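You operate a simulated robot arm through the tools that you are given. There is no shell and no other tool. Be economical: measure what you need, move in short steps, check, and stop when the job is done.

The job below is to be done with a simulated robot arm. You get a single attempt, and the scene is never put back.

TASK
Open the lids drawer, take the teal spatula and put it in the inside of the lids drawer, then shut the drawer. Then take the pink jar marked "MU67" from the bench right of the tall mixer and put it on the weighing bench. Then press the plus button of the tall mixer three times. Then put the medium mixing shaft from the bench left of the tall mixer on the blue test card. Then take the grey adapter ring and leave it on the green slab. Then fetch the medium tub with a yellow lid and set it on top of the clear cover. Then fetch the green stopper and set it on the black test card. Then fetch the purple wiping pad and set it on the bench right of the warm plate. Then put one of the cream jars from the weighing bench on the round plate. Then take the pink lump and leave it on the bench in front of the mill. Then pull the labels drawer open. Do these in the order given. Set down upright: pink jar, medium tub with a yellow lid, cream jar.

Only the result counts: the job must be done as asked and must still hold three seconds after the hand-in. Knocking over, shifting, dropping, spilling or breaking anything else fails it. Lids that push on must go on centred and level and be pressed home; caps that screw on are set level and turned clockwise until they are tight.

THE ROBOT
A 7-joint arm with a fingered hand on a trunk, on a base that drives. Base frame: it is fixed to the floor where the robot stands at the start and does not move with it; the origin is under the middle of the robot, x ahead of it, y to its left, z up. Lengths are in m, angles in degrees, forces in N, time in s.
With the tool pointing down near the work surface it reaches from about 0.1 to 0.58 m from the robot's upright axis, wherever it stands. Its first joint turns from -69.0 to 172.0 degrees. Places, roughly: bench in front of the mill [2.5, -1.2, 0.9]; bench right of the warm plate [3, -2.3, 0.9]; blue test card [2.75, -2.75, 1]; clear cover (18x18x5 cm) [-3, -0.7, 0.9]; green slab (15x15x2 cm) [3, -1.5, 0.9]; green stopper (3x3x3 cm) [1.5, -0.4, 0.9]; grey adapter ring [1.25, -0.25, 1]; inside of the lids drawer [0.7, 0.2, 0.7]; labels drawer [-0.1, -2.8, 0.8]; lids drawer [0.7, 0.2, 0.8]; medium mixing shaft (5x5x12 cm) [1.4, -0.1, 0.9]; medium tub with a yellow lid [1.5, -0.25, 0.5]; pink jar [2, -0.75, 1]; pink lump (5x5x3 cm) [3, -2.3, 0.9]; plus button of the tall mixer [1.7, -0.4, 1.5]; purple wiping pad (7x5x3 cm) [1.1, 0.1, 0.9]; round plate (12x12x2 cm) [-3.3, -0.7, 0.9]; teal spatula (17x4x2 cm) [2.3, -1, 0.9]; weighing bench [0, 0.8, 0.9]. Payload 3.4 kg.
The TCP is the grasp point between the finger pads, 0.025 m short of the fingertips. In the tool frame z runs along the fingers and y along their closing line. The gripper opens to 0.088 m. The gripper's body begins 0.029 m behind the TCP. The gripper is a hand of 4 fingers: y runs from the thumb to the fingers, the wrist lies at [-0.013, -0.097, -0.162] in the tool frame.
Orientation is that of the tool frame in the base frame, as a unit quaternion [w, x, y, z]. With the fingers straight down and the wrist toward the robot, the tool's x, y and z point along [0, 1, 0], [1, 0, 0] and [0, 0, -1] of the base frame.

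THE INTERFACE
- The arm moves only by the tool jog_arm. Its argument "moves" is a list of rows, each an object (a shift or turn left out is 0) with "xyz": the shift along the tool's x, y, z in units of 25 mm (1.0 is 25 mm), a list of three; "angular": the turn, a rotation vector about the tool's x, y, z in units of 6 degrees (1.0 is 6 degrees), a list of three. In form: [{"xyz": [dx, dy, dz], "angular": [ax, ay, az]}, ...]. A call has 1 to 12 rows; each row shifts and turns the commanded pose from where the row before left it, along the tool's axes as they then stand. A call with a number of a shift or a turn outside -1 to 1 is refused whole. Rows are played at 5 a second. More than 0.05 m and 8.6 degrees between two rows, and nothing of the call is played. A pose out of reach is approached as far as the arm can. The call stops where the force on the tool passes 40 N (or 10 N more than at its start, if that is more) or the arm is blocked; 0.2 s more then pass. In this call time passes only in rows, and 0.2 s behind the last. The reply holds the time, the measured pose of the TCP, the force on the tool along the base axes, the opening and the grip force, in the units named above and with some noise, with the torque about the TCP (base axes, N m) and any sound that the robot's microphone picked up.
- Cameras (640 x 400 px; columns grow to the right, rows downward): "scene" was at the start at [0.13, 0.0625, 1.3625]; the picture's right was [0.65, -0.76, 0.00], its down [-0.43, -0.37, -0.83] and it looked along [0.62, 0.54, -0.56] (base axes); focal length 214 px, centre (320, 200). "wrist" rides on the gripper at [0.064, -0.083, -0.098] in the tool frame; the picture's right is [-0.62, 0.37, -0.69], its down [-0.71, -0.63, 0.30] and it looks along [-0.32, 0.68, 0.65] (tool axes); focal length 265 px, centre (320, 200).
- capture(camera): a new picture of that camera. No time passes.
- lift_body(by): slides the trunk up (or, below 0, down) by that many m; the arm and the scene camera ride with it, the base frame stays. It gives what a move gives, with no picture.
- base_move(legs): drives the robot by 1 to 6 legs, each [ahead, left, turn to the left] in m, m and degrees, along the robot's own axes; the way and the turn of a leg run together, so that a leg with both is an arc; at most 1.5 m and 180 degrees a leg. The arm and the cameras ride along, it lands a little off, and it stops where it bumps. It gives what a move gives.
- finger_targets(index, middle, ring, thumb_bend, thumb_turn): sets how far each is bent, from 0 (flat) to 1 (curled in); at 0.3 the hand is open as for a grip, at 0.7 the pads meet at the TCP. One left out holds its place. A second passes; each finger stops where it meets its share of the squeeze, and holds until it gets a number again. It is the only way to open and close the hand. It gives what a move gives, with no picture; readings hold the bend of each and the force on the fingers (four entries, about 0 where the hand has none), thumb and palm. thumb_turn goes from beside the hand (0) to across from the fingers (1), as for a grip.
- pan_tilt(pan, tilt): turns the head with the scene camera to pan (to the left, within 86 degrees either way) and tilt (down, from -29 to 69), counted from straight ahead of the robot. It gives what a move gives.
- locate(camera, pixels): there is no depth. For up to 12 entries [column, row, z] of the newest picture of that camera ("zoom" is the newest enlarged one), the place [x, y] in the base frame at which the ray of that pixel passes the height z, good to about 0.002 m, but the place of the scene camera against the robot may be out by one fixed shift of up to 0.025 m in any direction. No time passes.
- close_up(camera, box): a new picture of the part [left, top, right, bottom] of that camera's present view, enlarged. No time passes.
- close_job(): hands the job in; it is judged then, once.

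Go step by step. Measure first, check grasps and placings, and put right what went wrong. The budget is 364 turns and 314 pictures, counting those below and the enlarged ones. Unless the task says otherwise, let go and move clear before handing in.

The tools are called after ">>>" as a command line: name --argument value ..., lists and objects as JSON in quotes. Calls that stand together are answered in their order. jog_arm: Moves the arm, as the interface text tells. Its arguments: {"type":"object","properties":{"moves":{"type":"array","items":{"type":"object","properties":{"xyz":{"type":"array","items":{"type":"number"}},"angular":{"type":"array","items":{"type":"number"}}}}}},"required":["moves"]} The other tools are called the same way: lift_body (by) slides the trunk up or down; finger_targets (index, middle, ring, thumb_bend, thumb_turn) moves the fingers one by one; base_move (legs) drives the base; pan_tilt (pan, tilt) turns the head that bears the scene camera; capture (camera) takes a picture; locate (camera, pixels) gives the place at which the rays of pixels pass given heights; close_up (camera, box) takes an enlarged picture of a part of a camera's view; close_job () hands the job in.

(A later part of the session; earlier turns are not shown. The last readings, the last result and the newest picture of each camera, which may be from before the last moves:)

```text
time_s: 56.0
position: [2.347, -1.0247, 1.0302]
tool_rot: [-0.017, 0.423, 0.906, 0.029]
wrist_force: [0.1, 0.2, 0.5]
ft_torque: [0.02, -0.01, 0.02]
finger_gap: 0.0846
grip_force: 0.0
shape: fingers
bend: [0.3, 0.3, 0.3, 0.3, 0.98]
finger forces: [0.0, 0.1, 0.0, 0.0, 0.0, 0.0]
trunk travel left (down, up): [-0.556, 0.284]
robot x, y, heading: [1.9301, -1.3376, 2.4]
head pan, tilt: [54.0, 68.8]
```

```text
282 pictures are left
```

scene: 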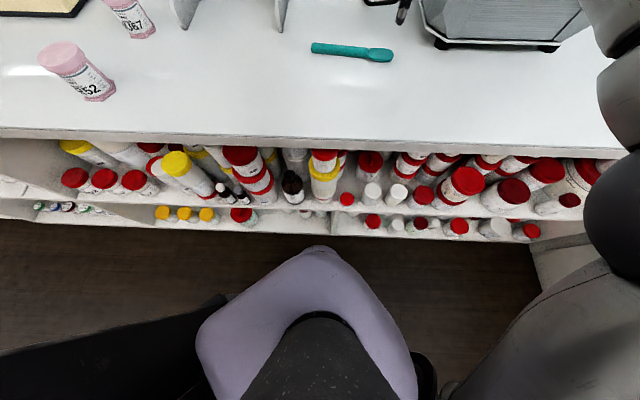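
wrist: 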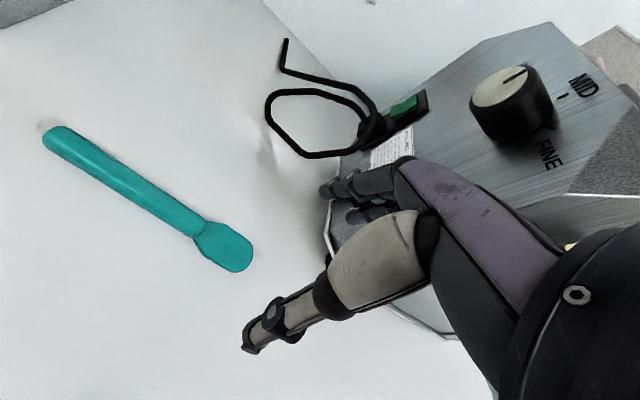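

>>> locate --camera "scene" --pixels '[[320, 248, 0.011], [320, 236, 0.011], [320, 248, 0.9], [200, 320, 0.011], [100, 340, 0.011], [560, 270, 0.011]]'

```text
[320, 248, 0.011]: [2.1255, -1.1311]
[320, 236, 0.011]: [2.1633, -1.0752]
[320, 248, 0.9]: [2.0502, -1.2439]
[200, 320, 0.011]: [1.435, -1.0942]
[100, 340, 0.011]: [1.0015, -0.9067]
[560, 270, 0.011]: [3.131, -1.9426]
```

Floor is visible up to 0.04 m from the cabinet, so I try moving 7 cm closer.

>>> base_move --legs '[[0.0434, 0.055, 0]]'

```text
time_s: 57.2
position: [2.3752, -0.9939, 1.0312]
tool_rot: [-0.017, 0.429, 0.903, 0.029]
wrist_force: [0.3, 0.2, -0.2]
ft_torque: [0.01, 0.02, -0.03]
finger_gap: 0.0848
grip_force: 0.0
shape: fingers
bend: [0.3, 0.3, 0.3, 0.3, 0.98]
finger forces: [0.0, 0.0, 0.0, 0.0, 0.1, 0.1]
trunk travel left (down, up): [-0.556, 0.284]
robot x, y, heading: [1.9544, -1.3024, 2.0]
head pan, tilt: [54.0, 68.8]
stopped in leg 1: the robot was blocked; the commanded pose is now the measured one
```

The base stops at about 0.28 m from the bench edge; that's the closest. I level the tool and move over the handle, descending to z≈0.98.

>>> jog_arm --moves '[{"angular": [0.36, -0.53, 0], "xyz": [0, 0, 0.7]}, {"angular": [0, 0, -0.72], "xyz": [0, 0, 0.7]}, {"xyz": [0.85, -0.24, 0.2]}, {"xyz": [0.85, -0.24, 0.2]}, {"xyz": [0.85, -0.24, 0.2]}, {"xyz": [0.82, -0.22, 0]}]'

>>> capture --camera "wrist"

```text
time_s: 58.8
position: [2.3407, -0.9763, 1.0193]
tool_rot: [-0.014, 0.425, 0.904, 0.034]
wrist_force: [0.0, 0.1, -0.4]
ft_torque: [0.01, -0.01, -0.03]
finger_gap: 0.0847
grip_force: 0.0
shape: fingers
bend: [0.3, 0.3, 0.3, 0.3, 0.98]
finger forces: [0.1, 0.1, 0.0, 0.0, 0.0, 0.0]
out of reach, approached as far as the arm can: row 6
trunk travel left (down, up): [-0.556, 0.284]
robot x, y, heading: [1.9489, -1.2999, 1.6]
head pan, tilt: [54.0, 68.8]
stopped in row 6: the arm was blocked; the commanded pose is now the measured one
```

```text
281 pictures are left
```

wrist: 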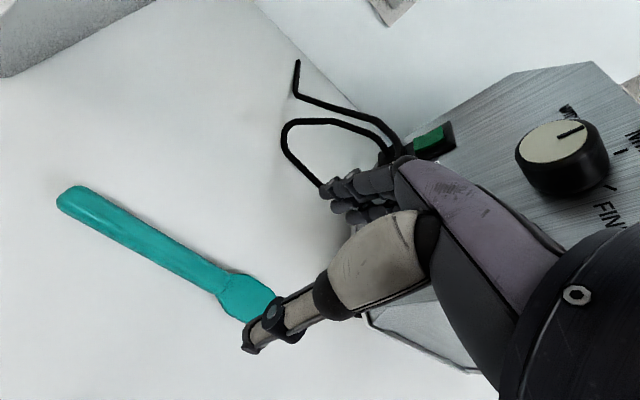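

Reach seems to be better with the arm lower relative to the trunk, so I raise the trunk and lower the arm by the same amount.

>>> lift_body --by 0.28

>>> jog_arm --moves '[{"angular": [0.36, -0.53, 0], "xyz": [0, 0, 1]}, {"angular": [0, 0, -0.6], "xyz": [0, 0, 1]}, {"xyz": [0, 0, 1]}, {"xyz": [0, 0, 1]}, {"xyz": [0, 0, 1]}, {"xyz": [0, 0, 1]}, {"xyz": [0, 0, 1]}, {"xyz": [0, 0, 1]}, {"xyz": [0, 0, 1]}, {"xyz": [0, 0, 1]}, {"xyz": [0, 0, 1]}, {"xyz": [0, 0, 1]}]'

>>> capture --camera "wrist"

```text
time_s: 61.6
position: [2.3403, -0.9773, 1.2991]
tool_rot: [-0.014, 0.424, 0.905, 0.035]
wrist_force: [0.9, 0.4, 0.2]
ft_torque: [-0.03, 0.0, 0.04]
finger_gap: 0.0848
grip_force: 0.1
shape: fingers
bend: [0.3, 0.3, 0.3, 0.3, 0.98]
finger forces: [0.0, 0.0, 0.1, 0.0, 0.1, 0.1]
trunk travel left (down, up): [-0.836, 0.004]
robot x, y, heading: [1.95, -1.2997, 1.6]
head pan, tilt: [54.0, 68.8]
```

```text
time_s: 64.2
position: [2.3427, -0.9729, 0.9975]
tool_rot: [0.004, 0.394, 0.919, 0.003]
wrist_force: [-0.2, -0.1, 0.6]
ft_torque: [0.01, -0.03, 0.0]
finger_gap: 0.0848
grip_force: 0.1
shape: fingers
bend: [0.3, 0.3, 0.3, 0.3, 0.98]
finger forces: [0.0, 0.1, 0.0, 0.0, 0.1, 0.0]
trunk travel left (down, up): [-0.836, 0.004]
robot x, y, heading: [1.95, -1.302, 1.5]
head pan, tilt: [54.0, 68.8]
```

```text
280 pictures are left
```

wrist: 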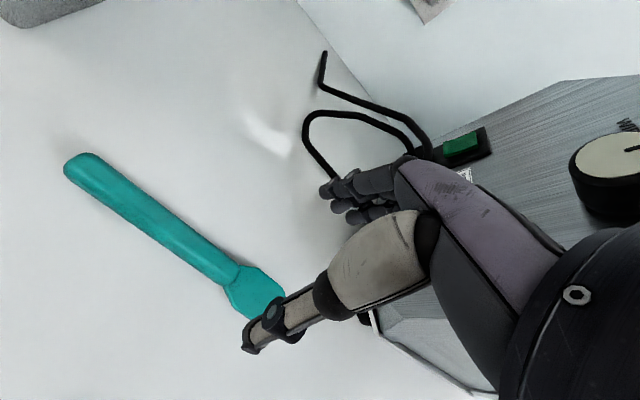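

>>> locate --camera "wrist" --pixels '[[78, 165, 0.91], [150, 215, 0.91], [178, 237, 0.91], [226, 270, 0.91]]'

```text
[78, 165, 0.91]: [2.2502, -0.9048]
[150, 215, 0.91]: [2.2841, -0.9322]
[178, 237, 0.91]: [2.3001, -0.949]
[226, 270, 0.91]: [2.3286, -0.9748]
```

I move the last 5 cm over the handle and descend to z≈0.927.

>>> jog_arm --moves '[{"xyz": [0.97, -0.29, 0]}, {"xyz": [0.96, -0.29, 0]}, {"xyz": [0, 0, 0.95]}, {"xyz": [0, 0, 0.95]}, {"xyz": [0, 0, 0.9]}]'

>>> finger_targets --index 0.75 --middle 0.75 --ring 0.75 --thumb_bend 0.75

>>> capture --camera "wrist"

```text
time_s: 65.4
position: [2.2994, -0.9474, 0.9267]
tool_rot: [0.004, 0.395, 0.919, 0.005]
wrist_force: [0.0, 0.5, 0.6]
ft_torque: [0.01, 0.03, 0.04]
finger_gap: 0.0848
grip_force: 0.0
shape: fingers
bend: [0.3, 0.3, 0.3, 0.3, 0.98]
finger forces: [0.1, 0.1, 0.0, 0.0, 0.0, 0.0]
trunk travel left (down, up): [-0.836, 0.004]
robot x, y, heading: [1.955, -1.2998, 1.4]
head pan, tilt: [54.0, 68.8]
```

```text
time_s: 66.4
position: [2.2999, -0.9456, 0.9275]
tool_rot: [0.004, 0.395, 0.919, 0.006]
wrist_force: [1.5, 0.8, 4.5]
ft_torque: [0.0, 0.07, -0.01]
finger_gap: 0.012
grip_force: 18.1
shape: fingers
bend: [0.73, 0.73, 0.74, 0.63, 0.99]
finger forces: [9.1, 5.0, 2.3, 0.1, 20.4, 0.0]
trunk travel left (down, up): [-0.836, 0.004]
robot x, y, heading: [1.9519, -1.2998, 1.6]
head pan, tilt: [54.0, 68.8]
```

```text
279 pictures are left
```

wrist: 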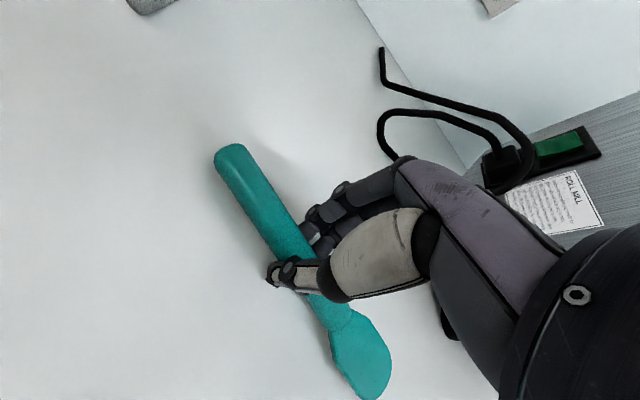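

Gripped (gap 12 mm, 18 N). I lift 10 cm and check.

>>> jog_arm --moves '[{"xyz": [0, 0, -1]}, {"xyz": [0, 0, -1]}, {"xyz": [0, 0, -1]}, {"xyz": [0, 0, -1]}, {"xyz": [0, 0, -1]}]'

>>> capture --camera "wrist"

```text
time_s: 67.6
position: [2.2973, -0.9462, 1.0522]
tool_rot: [0.004, 0.395, 0.919, 0.004]
wrist_force: [-0.5, -0.2, -0.8]
ft_torque: [0.02, -0.01, 0.0]
finger_gap: 0.0123
grip_force: 15.7
shape: fingers
bend: [0.73, 0.73, 0.74, 0.62, 0.99]
finger forces: [8.3, 4.7, 2.5, 0.0, 15.6, 0.0]
trunk travel left (down, up): [-0.836, 0.004]
robot x, y, heading: [1.9486, -1.2996, 1.6]
head pan, tilt: [54.0, 68.8]
```

```text
278 pictures are left
```

wrist: 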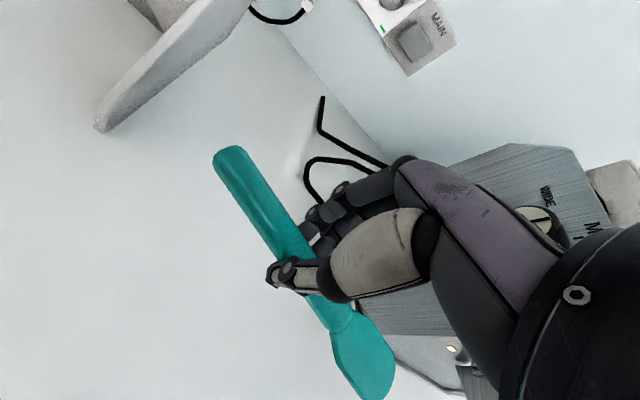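

The spatula is held well. I back away and drive back to the drawer.

>>> base_move --legs '[[-0.272, -0.354, -1.6], [-0.764, 0.556, 0], [-0.764, 0.556, 0]]'

>>> pan_tilt --pan 50 --tilt 45

>>> capture --camera "scene"

>>> capture --camera "wrist"

```text
time_s: 79.4
position: [0.5152, -0.1842, 1.0521]
tool_rot: [0.003, 0.411, 0.912, 0.005]
wrist_force: [0.2, 0.2, -0.1]
ft_torque: [-0.01, -0.02, 0.0]
finger_gap: 0.0122
grip_force: 15.8
shape: fingers
bend: [0.73, 0.73, 0.74, 0.62, 0.99]
finger forces: [8.3, 4.7, 2.5, 0.0, 15.5, 0.0]
trunk travel left (down, up): [-0.836, 0.004]
robot x, y, heading: [0.1616, -0.5256, -0.3]
head pan, tilt: [54.0, 68.8]
```

```text
time_s: 80.3
position: [0.5164, -0.185, 1.0519]
tool_rot: [0.004, 0.411, 0.912, 0.004]
wrist_force: [0.3, -0.8, -0.8]
ft_torque: [-0.01, -0.03, -0.01]
finger_gap: 0.0125
grip_force: 15.1
shape: fingers
bend: [0.73, 0.73, 0.74, 0.62, 0.99]
finger forces: [8.3, 4.6, 2.5, 0.0, 15.6, 0.1]
trunk travel left (down, up): [-0.836, 0.004]
robot x, y, heading: [0.159, -0.5272, -0.3]
head pan, tilt: [50.0, 45.0]
```

```text
277 pictures are left
```

scene: 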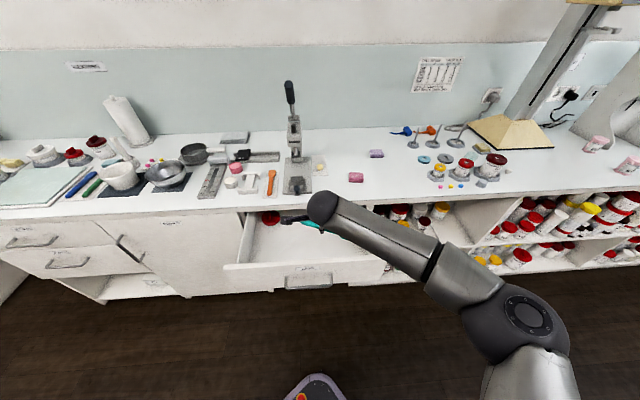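

```text
276 pictures are left
```

wrist: 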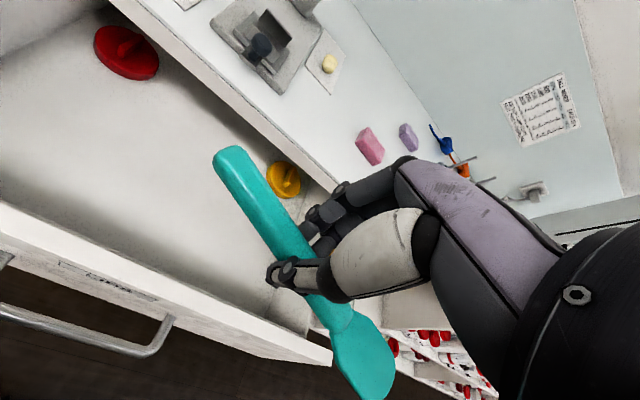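

The drawer is ahead of the hand (front at lower-left of the wrist view). I nudge the base so the hand is over the empty middle of the drawer.

>>> base_move --legs '[[-0.012, 0.102, 0]]'

>>> jog_arm --moves '[{"xyz": [0, 0.9, 0.8]}, {"xyz": [0, 0, 0.9]}, {"xyz": [0, 0, 0.9]}, {"xyz": [0, 0, 0.9]}]'

>>> capture --camera "wrist"

>>> capture --camera "scene"

```text
time_s: 81.4
position: [0.5055, -0.0817, 1.0526]
tool_rot: [0.004, 0.411, 0.912, 0.004]
wrist_force: [-0.1, 0.2, -0.1]
ft_torque: [0.03, 0.02, 0.0]
finger_gap: 0.0121
grip_force: 15.4
shape: fingers
bend: [0.73, 0.73, 0.74, 0.62, 0.99]
finger forces: [8.3, 4.7, 2.5, 0.0, 15.7, 0.1]
trunk travel left (down, up): [-0.836, 0.004]
robot x, y, heading: [0.1498, -0.4282, -0.3]
head pan, tilt: [50.0, 45.0]
```

```text
time_s: 82.4
position: [0.5156, -0.0812, 0.9768]
tool_rot: [0.004, 0.41, 0.912, 0.004]
wrist_force: [-0.2, 0.7, -1.1]
ft_torque: [0.03, 0.01, 0.01]
finger_gap: 0.0121
grip_force: 16.1
shape: fingers
bend: [0.73, 0.73, 0.74, 0.62, 0.99]
finger forces: [8.3, 4.7, 2.3, 0.1, 15.5, 0.1]
out of reach, approached as far as the arm can: row 1
trunk travel left (down, up): [-0.836, 0.004]
robot x, y, heading: [0.1459, -0.4232, -0.3]
head pan, tilt: [50.0, 45.0]
```

```text
275 pictures are left
```

wrist: 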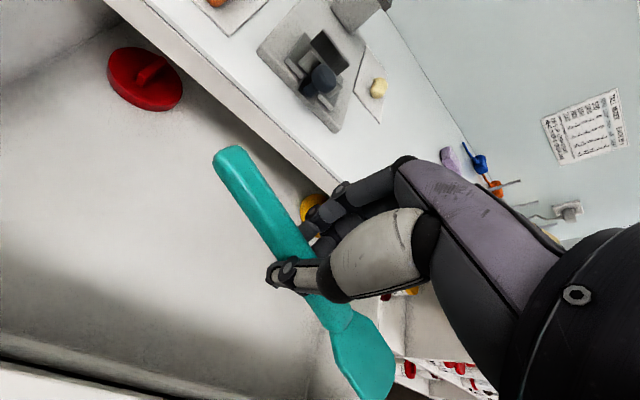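

```text
274 pictures are left
```

scene: 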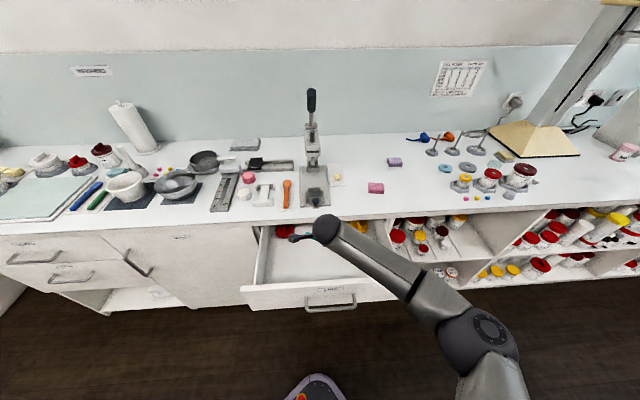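

The hand is over the drawer's middle (n≈0.24). I lower with the trunk to z≈0.81 and check.

>>> lift_body --by -0.17

>>> capture --camera "wrist"

>>> capture --camera "scene"

```text
time_s: 84.3
position: [0.5153, -0.0811, 0.8061]
tool_rot: [0.003, 0.411, 0.912, 0.003]
wrist_force: [-0.4, 0.0, -0.3]
ft_torque: [0.0, 0.0, -0.05]
finger_gap: 0.0119
grip_force: 15.6
shape: fingers
bend: [0.73, 0.73, 0.74, 0.62, 0.99]
finger forces: [8.2, 4.8, 2.5, 0.0, 15.5, 0.1]
trunk travel left (down, up): [-0.666, 0.174]
robot x, y, heading: [0.1496, -0.428, -0.5]
head pan, tilt: [50.0, 45.0]
```

```text
273 pictures are left
```

wrist: 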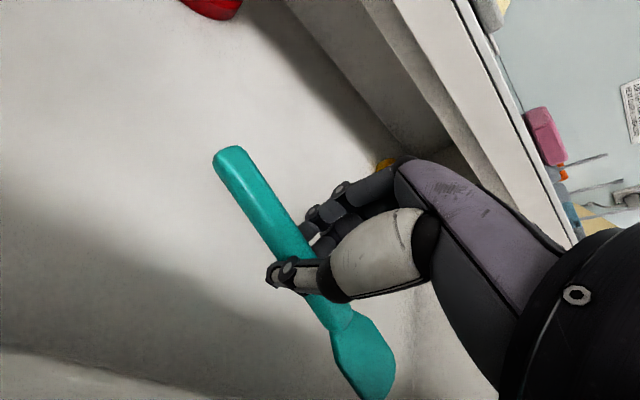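

```text
272 pictures are left
```

scene: 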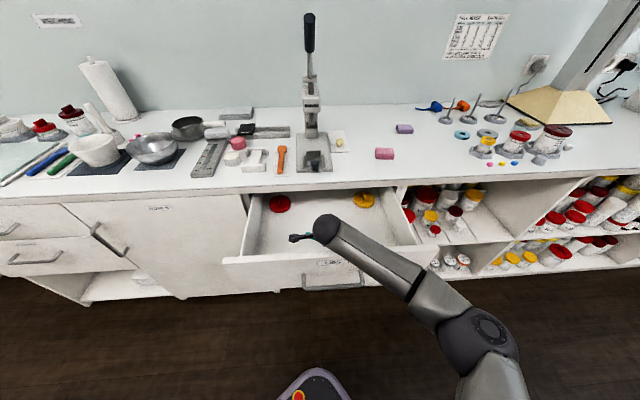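

>>> jog_arm --moves '[{"xyz": [0, 0, 0.4]}, {"xyz": [0, 0, 0.4]}, {"xyz": [0, 0, 0.4]}, {"xyz": [0, 0, 0.3]}]'

>>> close_up --camera "scene" --box '[220, 180, 420, 305]'

```text
time_s: 85.3
position: [0.5171, -0.0816, 0.769]
tool_rot: [0.003, 0.411, 0.912, 0.004]
wrist_force: [-0.3, 0.0, -0.1]
ft_torque: [-0.03, -0.01, -0.01]
finger_gap: 0.0121
grip_force: 16.0
shape: fingers
bend: [0.73, 0.73, 0.74, 0.62, 0.99]
finger forces: [8.4, 4.8, 2.4, 0.1, 15.5, 0.0]
trunk travel left (down, up): [-0.666, 0.174]
robot x, y, heading: [0.1481, -0.429, -0.3]
head pan, tilt: [50.0, 45.0]
```

```text
3.20 times, centred on (320, 242) of scene
```

zoom: 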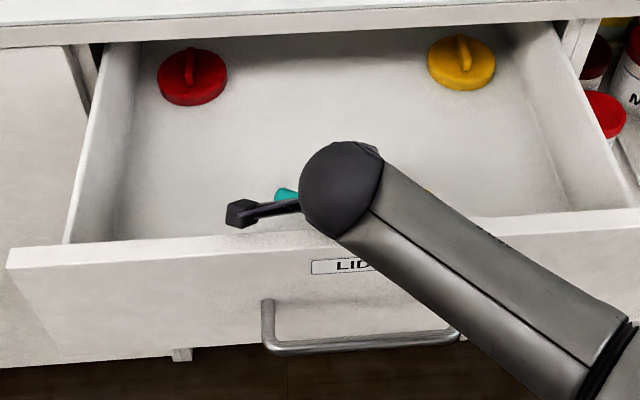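

>>> jog_arm --moves '[{"xyz": [0, 0, 0.2]}, {"xyz": [0, 0, 0.2]}, {"xyz": [0, 0, 0.2]}, {"xyz": [0, 0, 0.2]}, {"xyz": [0, 0, 0.2]}, {"xyz": [0, 0, 0.2]}]'

```text
time_s: 86.7
position: [0.5143, -0.085, 0.7594]
tool_rot: [0.004, 0.412, 0.911, 0.023]
wrist_force: [0.3, -0.3, -0.4]
ft_torque: [-0.02, -0.02, 0.03]
finger_gap: 0.0124
grip_force: 15.2
shape: fingers
bend: [0.73, 0.74, 0.74, 0.62, 0.99]
finger forces: [8.2, 4.9, 2.3, 0.0, 15.5, 0.0]
trunk travel left (down, up): [-0.666, 0.174]
robot x, y, heading: [0.1489, -0.4278, -0.5]
head pan, tilt: [50.0, 45.0]
```

The tool tilted slightly and stopped going down with no tip force; the forearm may be near the drawer front. I look before letting go.

>>> capture --camera "wrist"

>>> capture --camera "scene"

```text
270 pictures are left
```

wrist: 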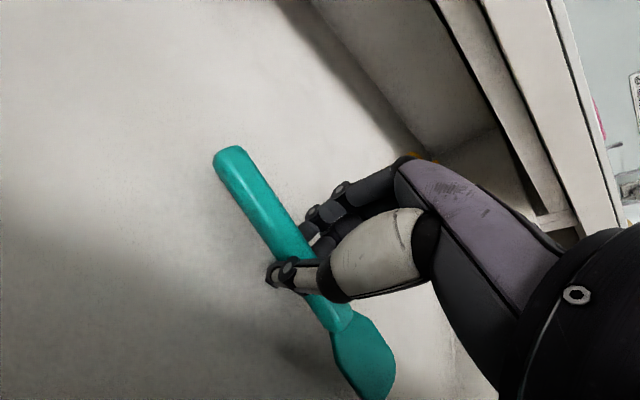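

```text
269 pictures are left
```

scene: 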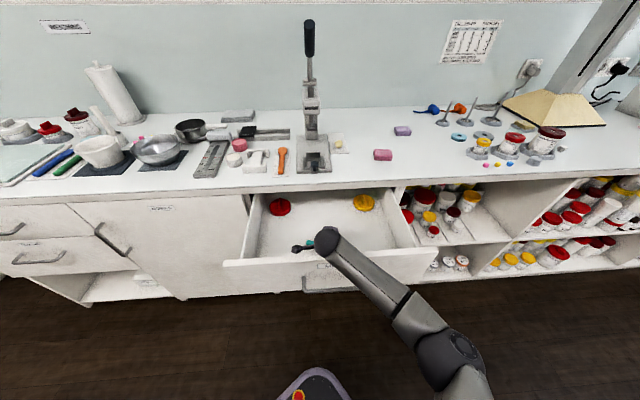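

The forearm is close to the drawer front. I raise the trunk 15 cm and lower the arm instead, so the forearm slopes down into the drawer.

>>> lift_body --by 0.17

>>> jog_arm --moves '[{"angular": [0.35, -0.3, 0], "xyz": [0, 0, 0.5]}, {"xyz": [0, 0, 1]}, {"xyz": [0, 0, 1]}, {"xyz": [0, 0, 1]}, {"xyz": [0, 0, 1]}, {"xyz": [0, 0, 1]}]'

>>> capture --camera "scene"

```text
time_s: 88.7
position: [0.517, -0.0812, 0.9091]
tool_rot: [0.003, 0.411, 0.912, 0.004]
wrist_force: [0.0, -0.1, -0.2]
ft_torque: [0.0, 0.01, 0.01]
finger_gap: 0.0122
grip_force: 15.5
shape: fingers
bend: [0.73, 0.74, 0.74, 0.62, 0.99]
finger forces: [8.1, 4.8, 2.5, 0.1, 15.5, 0.0]
trunk travel left (down, up): [-0.836, 0.004]
robot x, y, heading: [0.1464, -0.4237, -0.5]
head pan, tilt: [50.0, 45.0]
```

```text
time_s: 90.3
position: [0.5821, -0.177, 0.7469]
tool_rot: [0.04, 0.447, 0.893, -0.044]
wrist_force: [-0.3, 0.6, 1.7]
ft_torque: [0.05, 0.07, 0.04]
finger_gap: 0.012
grip_force: 15.7
shape: fingers
bend: [0.74, 0.74, 0.74, 0.62, 0.99]
finger forces: [8.8, 3.9, 2.4, 0.1, 15.3, 0.0]
out of reach, approached as far as the arm can: row 1, 5, 6
trunk travel left (down, up): [-0.836, 0.004]
robot x, y, heading: [0.1493, -0.4233, -0.2]
head pan, tilt: [50.0, 45.0]
stopped in row 6: the arm was blocked; the commanded pose is now the measured one
```

```text
268 pictures are left
```

scene: 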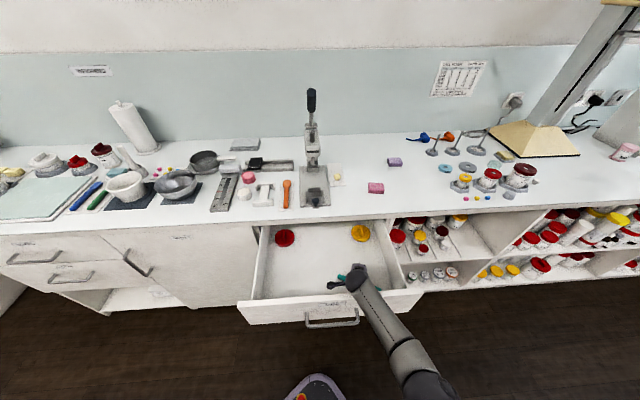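

The arm slid off toward its reach limit at this low pose. I go back up, levelling the tool, and will use the earlier trunk height instead.

>>> jog_arm --moves '[{"xyz": [0, 0, -1]}, {"angular": [-0.2, 0.53, 0], "xyz": [0, 0, -1]}, {"angular": [-0.21, 0.53, 0], "xyz": [0, 0, -1]}, {"xyz": [0, 0, -1]}, {"xyz": [0, 0, -1]}, {"xyz": [0, 0, -1]}, {"xyz": [0, 0, -0.5]}]'

>>> capture --camera "scene"

>>> capture --camera "wrist"

```text
time_s: 91.9
position: [0.5778, -0.1673, 0.909]
tool_rot: [-0.002, 0.445, 0.895, 0.003]
wrist_force: [-0.5, 0.8, -0.5]
ft_torque: [0.02, -0.01, -0.05]
finger_gap: 0.0118
grip_force: 14.2
shape: fingers
bend: [0.74, 0.74, 0.74, 0.62, 0.99]
finger forces: [8.0, 4.1, 2.4, 0.0, 14.6, 0.1]
trunk travel left (down, up): [-0.836, 0.004]
robot x, y, heading: [0.148, -0.4259, -0.7]
head pan, tilt: [50.0, 45.0]
```

```text
267 pictures are left
```

scene: 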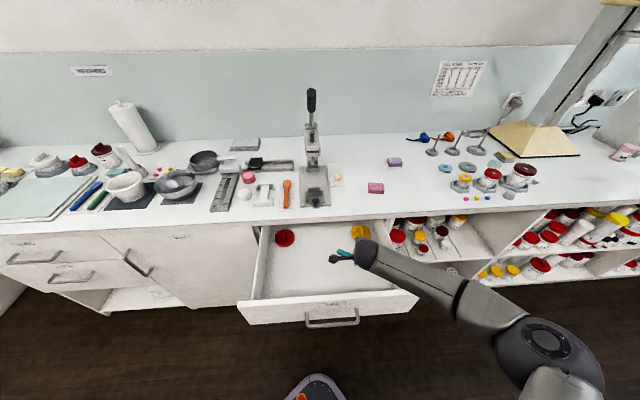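

```text
266 pictures are left
```

wrist: 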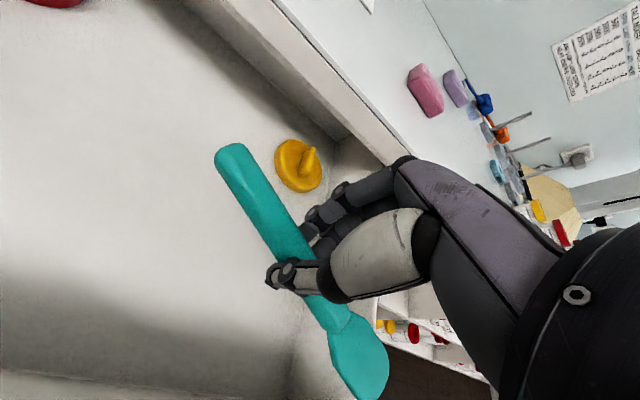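

The drawer opened a few cm further, which is fine. I move left to its middle at z≈0.94, then lower by trunk.

>>> jog_arm --moves '[{"xyz": [0.83, -0.17, -0.25]}, {"xyz": [0.83, -0.17, -0.25]}, {"xyz": [0.83, -0.17, -0.25]}, {"xyz": [0.83, -0.17, -0.25]}, {"xyz": [0.83, -0.17, -0.25]}]'

>>> lift_body --by -0.17

>>> capture --camera "wrist"

>>> close_up --camera "scene" --box '[220, 180, 480, 345]'

```text
time_s: 93.1
position: [0.4988, -0.0965, 0.9425]
tool_rot: [-0.002, 0.446, 0.895, 0.002]
wrist_force: [-0.1, 0.4, -0.2]
ft_torque: [0.0, -0.01, 0.0]
finger_gap: 0.0116
grip_force: 14.2
shape: fingers
bend: [0.74, 0.74, 0.74, 0.62, 0.99]
finger forces: [8.0, 4.2, 2.3, 0.0, 14.6, 0.1]
trunk travel left (down, up): [-0.836, 0.004]
robot x, y, heading: [0.1506, -0.4251, -0.3]
head pan, tilt: [50.0, 45.0]
```

```text
time_s: 95.0
position: [0.4986, -0.0963, 0.7729]
tool_rot: [-0.002, 0.445, 0.895, 0.002]
wrist_force: [0.1, 0.3, -0.4]
ft_torque: [0.01, 0.04, -0.01]
finger_gap: 0.0118
grip_force: 14.2
shape: fingers
bend: [0.74, 0.74, 0.74, 0.62, 0.99]
finger forces: [8.0, 4.3, 2.3, 0.0, 14.6, 0.0]
trunk travel left (down, up): [-0.666, 0.174]
robot x, y, heading: [0.1432, -0.4232, -0.4]
head pan, tilt: [50.0, 45.0]
```

```text
265 pictures are left
```

wrist: 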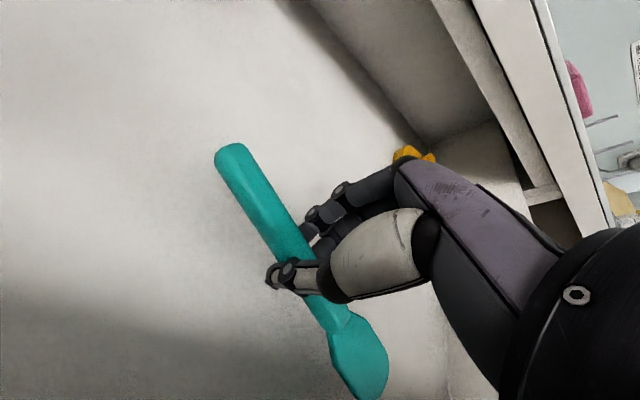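

```text
2.42 times, centred on (350, 262) of scene
```

zoom: 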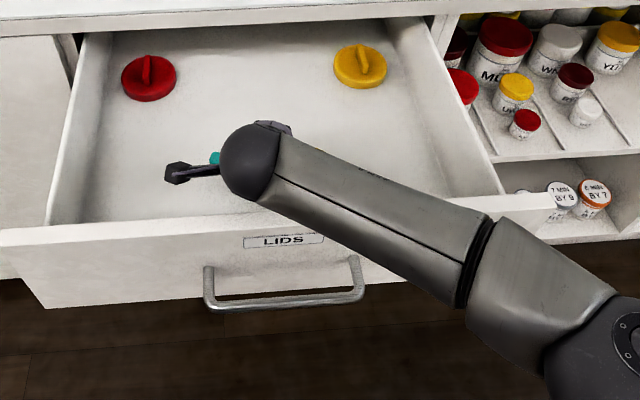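

>>> jog_arm --moves '[{"xyz": [0, 0, 0.2]}, {"xyz": [0, 0, 0.2]}, {"xyz": [0, 0, 0.2]}, {"xyz": [0, 0, 0.2]}]'

```text
time_s: 96.0
position: [0.4976, -0.0989, 0.7518]
tool_rot: [-0.002, 0.446, 0.895, 0.002]
wrist_force: [1.3, 0.1, -0.4]
ft_torque: [0.02, 0.02, 0.01]
finger_gap: 0.0119
grip_force: 14.6
shape: fingers
bend: [0.74, 0.74, 0.74, 0.62, 0.99]
finger forces: [8.0, 4.3, 2.4, 0.0, 14.6, 0.0]
trunk travel left (down, up): [-0.666, 0.174]
robot x, y, heading: [0.145, -0.4245, -0.5]
head pan, tilt: [50.0, 45.0]
```

>>> jog_arm --moves '[{"xyz": [0, 0, 0.2]}, {"xyz": [0, 0, 0.2]}, {"xyz": [0, 0, 0.2]}, {"xyz": [0, 0, 0.2]}, {"xyz": [0, 0, 0.2]}]'

>>> capture --camera "wrist"

```text
time_s: 96.8
position: [0.4998, -0.0935, 0.7473]
tool_rot: [-0.003, 0.446, 0.895, 0.012]
wrist_force: [-0.1, -3.8, 21.1]
ft_torque: [-0.37, 0.51, 0.07]
finger_gap: 0.0122
grip_force: 23.2
shape: fingers
bend: [0.74, 0.74, 0.74, 0.62, 1.0]
finger forces: [6.3, 4.0, 3.2, 0.1, 34.4, 0.0]
trunk travel left (down, up): [-0.666, 0.174]
robot x, y, heading: [0.1471, -0.4253, -0.4]
head pan, tilt: [50.0, 45.0]
stopped in row 3: the force on the tool passed its limit (the readings are from after the stop); the commanded pose is now the measured one
```

```text
263 pictures are left
```

wrist: 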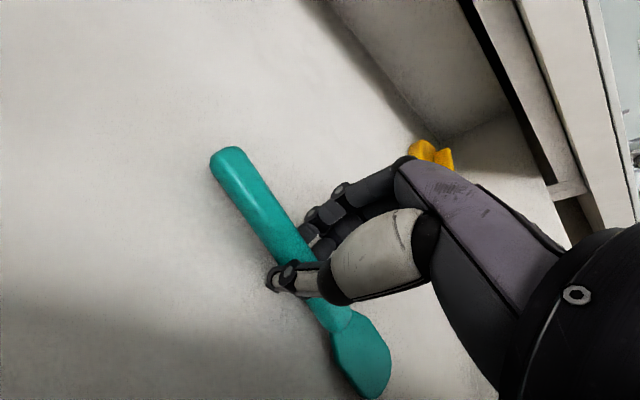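

Contact with the drawer floor at TCP z≈0.747. I ease up 3 mm, release, and lift out with the trunk.

>>> jog_arm --moves '[{"xyz": [0, 0, -0.12]}]'

>>> finger_targets --index 0.3 --middle 0.3 --ring 0.3 --thumb_bend 0.3

>>> lift_body --by 0.17

>>> jog_arm --moves '[{"xyz": [0, 0, -1]}, {"xyz": [0, 0, -1]}, {"xyz": [0, 0, -1]}, {"xyz": [0, 0, -1]}]'

>>> capture --camera "wrist"

>>> capture --camera "scene"

```text
time_s: 97.2
position: [0.4989, -0.0941, 0.7473]
tool_rot: [-0.001, 0.446, 0.895, 0.008]
wrist_force: [2.1, 0.0, 13.4]
ft_torque: [-0.16, 0.29, 0.05]
finger_gap: 0.0119
grip_force: 22.3
shape: fingers
bend: [0.74, 0.74, 0.74, 0.63, 1.0]
finger forces: [7.5, 4.8, 2.9, 0.0, 28.8, 0.1]
trunk travel left (down, up): [-0.666, 0.174]
robot x, y, heading: [0.1476, -0.4219, -0.6]
head pan, tilt: [50.0, 45.0]
```

```text
time_s: 98.2
position: [0.4991, -0.0946, 0.7465]
tool_rot: [-0.002, 0.446, 0.895, 0.007]
wrist_force: [-1.0, 0.4, 0.1]
ft_torque: [-0.02, 0.0, 0.02]
finger_gap: 0.0844
grip_force: 0.1
shape: fingers
bend: [0.3, 0.3, 0.3, 0.3, 0.98]
finger forces: [0.1, 0.0, 0.0, 0.0, 0.0, 0.1]
trunk travel left (down, up): [-0.666, 0.174]
robot x, y, heading: [0.1494, -0.4251, -0.2]
head pan, tilt: [50.0, 45.0]
```

```text
time_s: 100.1
position: [0.499, -0.0948, 0.917]
tool_rot: [-0.002, 0.445, 0.895, 0.007]
wrist_force: [1.1, -0.3, -0.3]
ft_torque: [-0.01, -0.01, 0.0]
finger_gap: 0.0843
grip_force: 0.1
shape: fingers
bend: [0.3, 0.3, 0.3, 0.3, 0.98]
finger forces: [0.1, 0.0, 0.0, 0.0, 0.0, 0.0]
trunk travel left (down, up): [-0.836, 0.004]
robot x, y, heading: [0.1485, -0.422, -0.3]
head pan, tilt: [50.0, 45.0]
```

```text
time_s: 101.1
position: [0.4982, -0.0957, 1.0186]
tool_rot: [-0.002, 0.446, 0.895, 0.006]
wrist_force: [0.1, 0.3, 0.4]
ft_torque: [0.0, -0.01, -0.01]
finger_gap: 0.0843
grip_force: 0.0
shape: fingers
bend: [0.3, 0.3, 0.3, 0.3, 0.98]
finger forces: [0.0, 0.0, 0.0, 0.0, 0.1, 0.0]
trunk travel left (down, up): [-0.836, 0.004]
robot x, y, heading: [0.1486, -0.4259, -0.5]
head pan, tilt: [50.0, 45.0]
```

```text
262 pictures are left
```

wrist: 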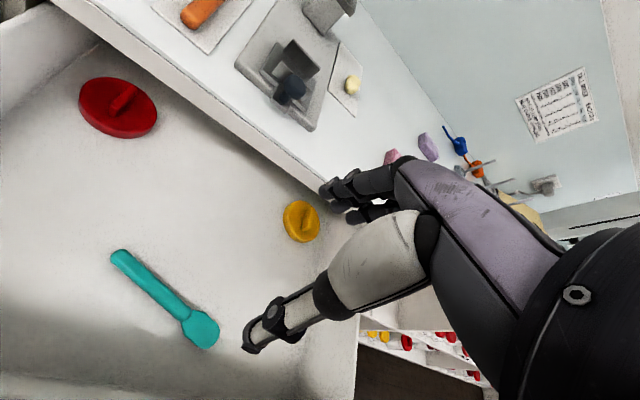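

```text
261 pictures are left
```

scene: 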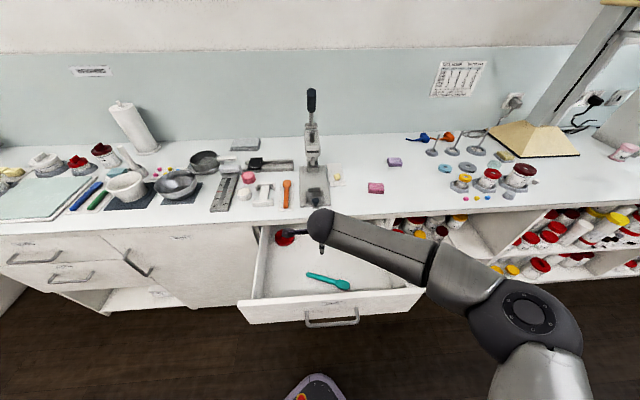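

The spatula lies in the drawer. I back off, close the hand and tilt it forward to push the drawer shut beside its handle.

>>> base_move --legs '[[-0.2265, -0.109, 0.4]]'

>>> finger_targets --index 0.75 --middle 0.75 --ring 0.75 --thumb_bend 0.75

>>> jog_arm --moves '[{"angular": [-1, 0, -1]}, {"angular": [-1, 0, -1]}, {"angular": [-1, 0, 0]}, {"angular": [-1, 0, 0]}, {"angular": [-1, 0, 0]}, {"angular": [-1, 0, 0]}, {"angular": [-1, 0, 0]}, {"angular": [-1, 0, 0]}]'

>>> capture --camera "scene"

```text
time_s: 102.9
position: [0.2696, -0.1983, 1.0181]
tool_rot: [-0.003, 0.442, 0.897, 0.007]
wrist_force: [0.0, 0.7, 0.2]
ft_torque: [0.02, -0.01, 0.0]
finger_gap: 0.0844
grip_force: 0.0
shape: fingers
bend: [0.3, 0.3, 0.3, 0.3, 0.98]
finger forces: [0.1, 0.1, 0.0, 0.0, 0.1, 0.0]
trunk travel left (down, up): [-0.836, 0.004]
robot x, y, heading: [-0.0786, -0.5329, 0.1]
head pan, tilt: [50.0, 45.0]
```

```text
time_s: 103.9
position: [0.2699, -0.1982, 1.0176]
tool_rot: [-0.003, 0.442, 0.897, 0.006]
wrist_force: [0.3, -0.1, -0.1]
ft_torque: [-0.01, 0.0, -0.02]
finger_gap: 0.0
grip_force: 0.0
shape: fingers
bend: [0.74, 0.74, 0.75, 0.72, 1.0]
finger forces: [0.0, 0.0, 0.1, 0.0, 0.1, 0.1]
trunk travel left (down, up): [-0.836, 0.004]
robot x, y, heading: [-0.0774, -0.5292, -0.1]
head pan, tilt: [50.0, 45.0]
```

```text
time_s: 105.7
position: [0.2648, -0.2109, 1.1034]
tool_rot: [0.131, 0.346, 0.862, 0.346]
wrist_force: [-0.6, 0.1, 0.2]
ft_torque: [0.02, 0.0, 0.01]
finger_gap: 0.0
grip_force: 0.0
shape: fingers
bend: [0.74, 0.74, 0.75, 0.72, 1.0]
finger forces: [0.0, 0.1, 0.0, 0.1, 0.0, 0.0]
out of reach, approached as far as the arm can: row 6, 7, 8
trunk travel left (down, up): [-0.836, 0.004]
robot x, y, heading: [-0.0795, -0.529, 0.1]
head pan, tilt: [50.0, 45.0]
```

```text
260 pictures are left
```

scene: 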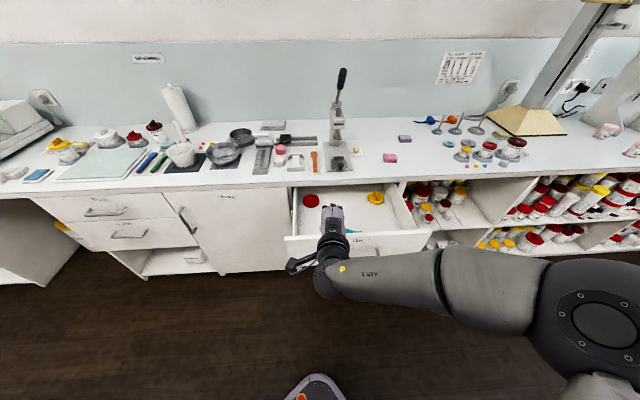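

The hand is tilted forward and beside the handle. I lower it to the drawer-front level and check.

>>> lift_body --by -0.296

>>> base_move --legs '[[0.047, 0.065, 0]]'

>>> capture --camera "scene"

>>> capture --camera "wrist"

```text
time_s: 108.7
position: [0.2681, -0.2098, 0.8218]
tool_rot: [0.138, 0.344, 0.857, 0.357]
wrist_force: [0.1, 0.4, 0.2]
ft_torque: [-0.04, 0.0, 0.0]
finger_gap: 0.0001
grip_force: 0.0
shape: fingers
bend: [0.74, 0.74, 0.75, 0.72, 1.0]
finger forces: [0.1, 0.0, 0.0, 0.0, 0.0, 0.1]
trunk travel left (down, up): [-0.54, 0.3]
robot x, y, heading: [-0.0808, -0.5294, 0.4]
head pan, tilt: [50.0, 45.0]
```

```text
time_s: 109.7
position: [0.3167, -0.1459, 0.8202]
tool_rot: [0.14, 0.343, 0.858, 0.356]
wrist_force: [-0.3, 1.2, 0.4]
ft_torque: [-0.02, -0.01, -0.02]
finger_gap: 0.0
grip_force: 0.1
shape: fingers
bend: [0.74, 0.75, 0.75, 0.72, 1.0]
finger forces: [0.0, 0.0, 0.0, 0.0, 0.1, 0.0]
trunk travel left (down, up): [-0.54, 0.3]
robot x, y, heading: [-0.0355, -0.4677, -0.1]
head pan, tilt: [50.0, 45.0]
```

```text
259 pictures are left
```

scene: 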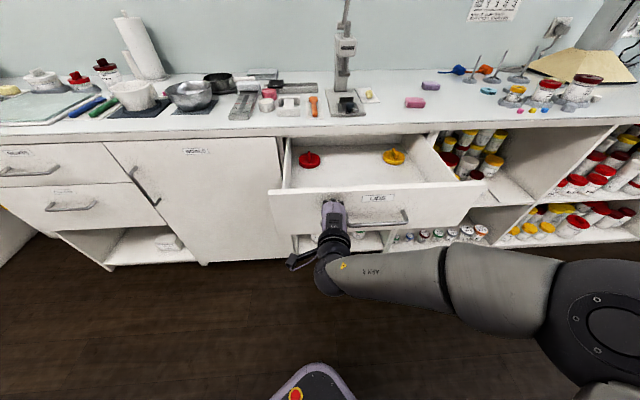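

```text
258 pictures are left
```

wrist: 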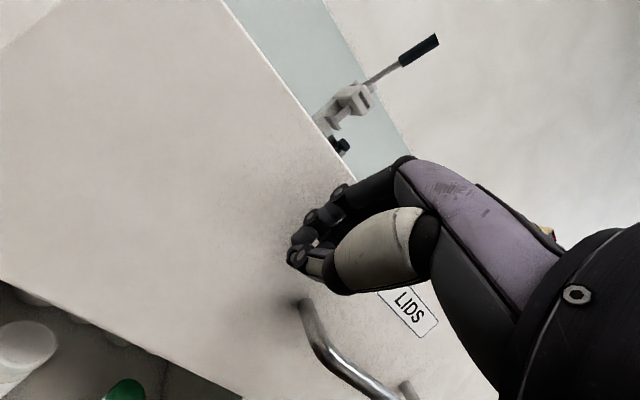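

The fingertips face the drawer front just left of the handle. I drive forward to push it.

>>> base_move --legs '[[0.159, 0.218, 0]]'

>>> capture --camera "scene"

```text
time_s: 111.6
position: [0.4771, 0.0713, 0.8225]
tool_rot: [0.139, 0.347, 0.856, 0.358]
wrist_force: [0.0, 0.4, 0.1]
ft_torque: [0.01, -0.03, 0.02]
finger_gap: 0.0
grip_force: 0.0
shape: fingers
bend: [0.74, 0.75, 0.75, 0.72, 1.0]
finger forces: [0.1, 0.0, 0.1, 0.0, 0.1, 0.0]
trunk travel left (down, up): [-0.54, 0.3]
robot x, y, heading: [0.1273, -0.2483, 0.1]
head pan, tilt: [50.0, 45.0]
```

```text
257 pictures are left
```

scene: 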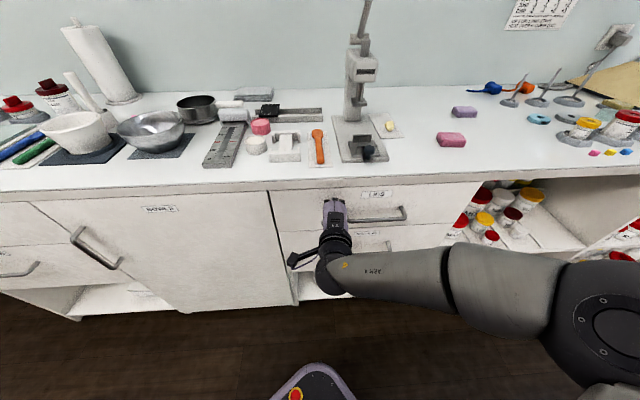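

Nearly closed. I press on with the arm until it meets resistance.

>>> jog_arm --moves '[{"xyz": [0, 0.3, 0.3]}, {"xyz": [0, 0.3, 0.3]}, {"xyz": [0, 0.3, 0.3]}, {"xyz": [0, 0.3, 0.3]}, {"xyz": [0, 0.3, 0.3]}]'

>>> close_up --camera "scene" --box '[220, 150, 520, 320]'

```text
time_s: 112.6
position: [0.5059, 0.0872, 0.8352]
tool_rot: [0.134, 0.357, 0.85, 0.364]
wrist_force: [-23.0, -23.6, 0.9]
ft_torque: [0.43, -0.38, -0.09]
finger_gap: 0.0
grip_force: 16.9
shape: fingers
bend: [0.74, 0.75, 0.75, 0.71, 1.0]
finger forces: [13.2, 20.2, 0.0, 0.1, 0.0, 0.1]
trunk travel left (down, up): [-0.54, 0.3]
robot x, y, heading: [0.128, -0.2457, -0.2]
head pan, tilt: [50.0, 45.0]
stopped in row 4: the force on the tool passed its limit (the readings are from after the stop); the commanded pose is now the measured one
```

```text
2.13 times, centred on (370, 235) of scene
```

zoom: 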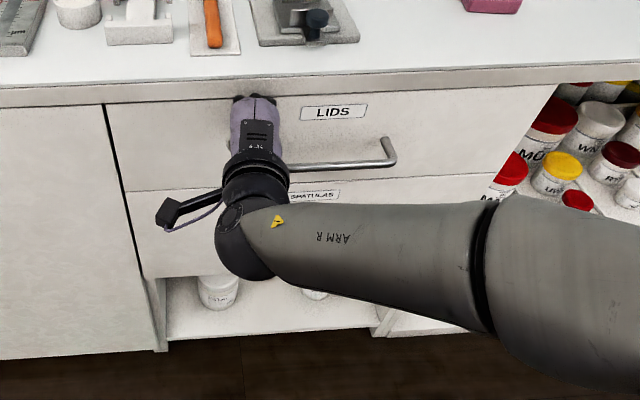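

The drawer front is flush and took 33 N, so it's shut. I back off, raise, and drive toward the pink jar MU67.

>>> base_move --legs '[[-0.13, -0.18, 0]]'

>>> lift_body --by 0.296

>>> finger_targets --index 0.3 --middle 0.3 --ring 0.3 --thumb_bend 0.3

>>> base_move --legs '[[0.64, -0.466, 0], [0.64, -0.466, 0]]'

>>> pan_tilt --pan 50 --tilt 35

>>> capture --camera "scene"

>>> capture --camera "wrist"

```text
time_s: 114.3
position: [0.3783, -0.0893, 0.8338]
tool_rot: [0.136, 0.357, 0.849, 0.364]
wrist_force: [-0.1, 0.5, -0.3]
ft_torque: [-0.02, 0.01, 0.0]
finger_gap: 0.0004
grip_force: 0.1
shape: fingers
bend: [0.74, 0.75, 0.75, 0.71, 1.0]
finger forces: [0.0, 0.1, 0.0, 0.0, 0.1, 0.1]
trunk travel left (down, up): [-0.54, 0.3]
robot x, y, heading: [-0.0091, -0.4262, 0.2]
head pan, tilt: [50.0, 45.0]
```

```text
time_s: 117.2
position: [0.3808, -0.0895, 1.1292]
tool_rot: [0.136, 0.359, 0.849, 0.363]
wrist_force: [0.1, 0.3, 0.4]
ft_torque: [0.01, 0.02, 0.0]
finger_gap: 0.0
grip_force: 0.1
shape: fingers
bend: [0.74, 0.75, 0.75, 0.71, 1.0]
finger forces: [0.0, 0.1, 0.0, 0.0, 0.0, 0.1]
trunk travel left (down, up): [-0.836, 0.004]
robot x, y, heading: [-0.0025, -0.4294, -0.2]
head pan, tilt: [50.0, 45.0]
```

```text
time_s: 118.2
position: [0.3801, -0.0898, 1.1298]
tool_rot: [0.136, 0.358, 0.849, 0.363]
wrist_force: [0.0, -0.3, -0.3]
ft_torque: [0.02, 0.02, -0.03]
finger_gap: 0.0845
grip_force: 0.0
shape: fingers
bend: [0.3, 0.3, 0.3, 0.3, 0.98]
finger forces: [0.1, 0.0, 0.0, 0.0, 0.0, 0.0]
trunk travel left (down, up): [-0.836, 0.004]
robot x, y, heading: [-0.0055, -0.4258, 0.1]
head pan, tilt: [50.0, 45.0]
```

```text
time_s: 126.3
position: [1.6628, -1.0278, 1.1303]
tool_rot: [0.139, 0.364, 0.847, 0.362]
wrist_force: [0.7, -0.2, -0.8]
ft_torque: [0.03, 0.01, -0.01]
finger_gap: 0.0844
grip_force: 0.0
shape: fingers
bend: [0.3, 0.3, 0.3, 0.3, 0.98]
finger forces: [0.0, 0.0, 0.0, 0.0, 0.1, 0.1]
trunk travel left (down, up): [-0.836, 0.004]
robot x, y, heading: [1.2709, -1.3643, -0.9]
head pan, tilt: [50.0, 45.0]
```

```text
time_s: 127.1
position: [1.6634, -1.0284, 1.1304]
tool_rot: [0.138, 0.364, 0.847, 0.363]
wrist_force: [0.5, -0.3, -0.8]
ft_torque: [0.02, 0.01, -0.01]
finger_gap: 0.0843
grip_force: 0.0
shape: fingers
bend: [0.3, 0.3, 0.3, 0.3, 0.98]
finger forces: [0.1, 0.1, 0.0, 0.0, 0.0, 0.0]
trunk travel left (down, up): [-0.836, 0.004]
robot x, y, heading: [1.2755, -1.3628, -0.8]
head pan, tilt: [50.0, 35.0]
```

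```text
255 pictures are left
```

scene: 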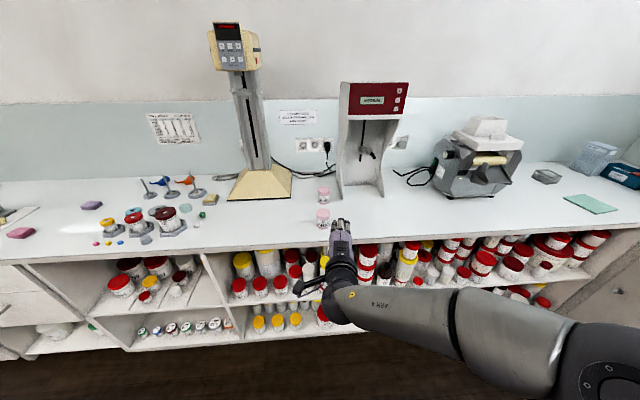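

```text
254 pictures are left
```

wrist: 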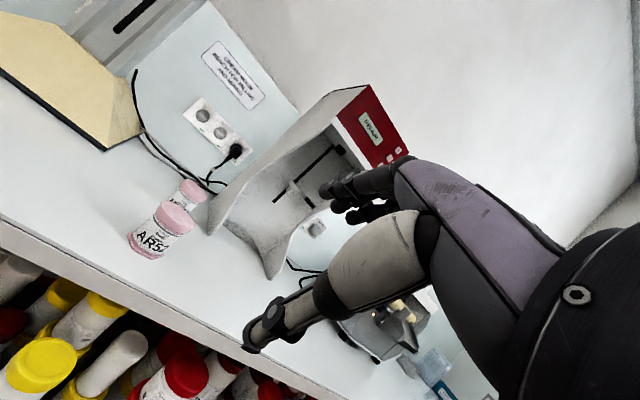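

The tall mixer is the tan-based stand; MU67 is the far pink jar at (323,193), behind AR52. I approach part way at safe height and look again.

>>> base_move --legs '[[0.203, 0.213, 0.8]]'

>>> jog_arm --moves '[{"angular": [0.8, 0, 0]}, {"angular": [0.8, 0, 0]}, {"angular": [0.8, 0, 0]}, {"angular": [0.8, 0, 0]}]'

>>> capture --camera "wrist"

>>> capture --camera "scene"

```text
time_s: 129.1
position: [1.8607, -0.8062, 1.1289]
tool_rot: [0.134, 0.356, 0.85, 0.365]
wrist_force: [0.2, -0.6, 0.4]
ft_torque: [0.02, -0.01, -0.02]
finger_gap: 0.0843
grip_force: 0.1
shape: fingers
bend: [0.3, 0.3, 0.3, 0.3, 0.98]
finger forces: [0.1, 0.0, 0.0, 0.0, 0.0, 0.0]
trunk travel left (down, up): [-0.836, 0.004]
robot x, y, heading: [1.4756, -1.1489, 0.2]
head pan, tilt: [50.0, 35.0]
```

```text
time_s: 130.1
position: [1.8603, -0.8078, 1.1308]
tool_rot: [0.074, 0.376, 0.898, 0.217]
wrist_force: [-0.1, 0.3, -0.7]
ft_torque: [0.0, -0.02, -0.01]
finger_gap: 0.0843
grip_force: 0.1
shape: fingers
bend: [0.3, 0.3, 0.3, 0.3, 0.98]
finger forces: [0.0, 0.1, 0.1, 0.1, 0.1, 0.0]
trunk travel left (down, up): [-0.836, 0.004]
robot x, y, heading: [1.4798, -1.1481, 0.1]
head pan, tilt: [50.0, 35.0]
```

```text
253 pictures are left
```

wrist: 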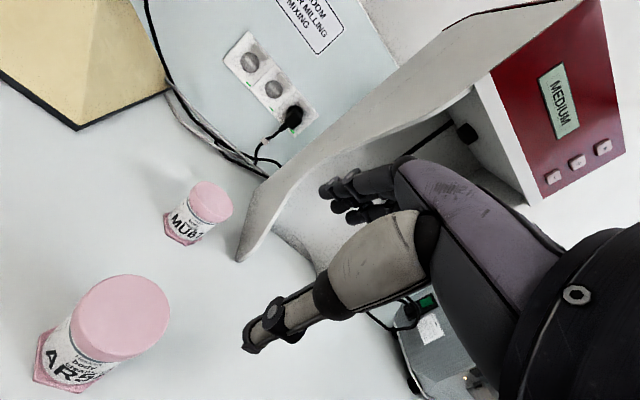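

```text
252 pictures are left
```

scene: 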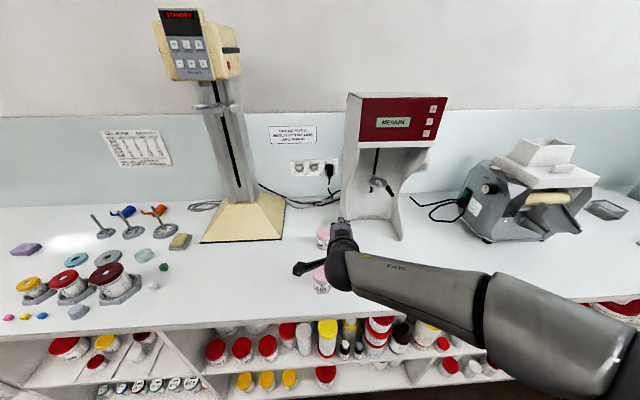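

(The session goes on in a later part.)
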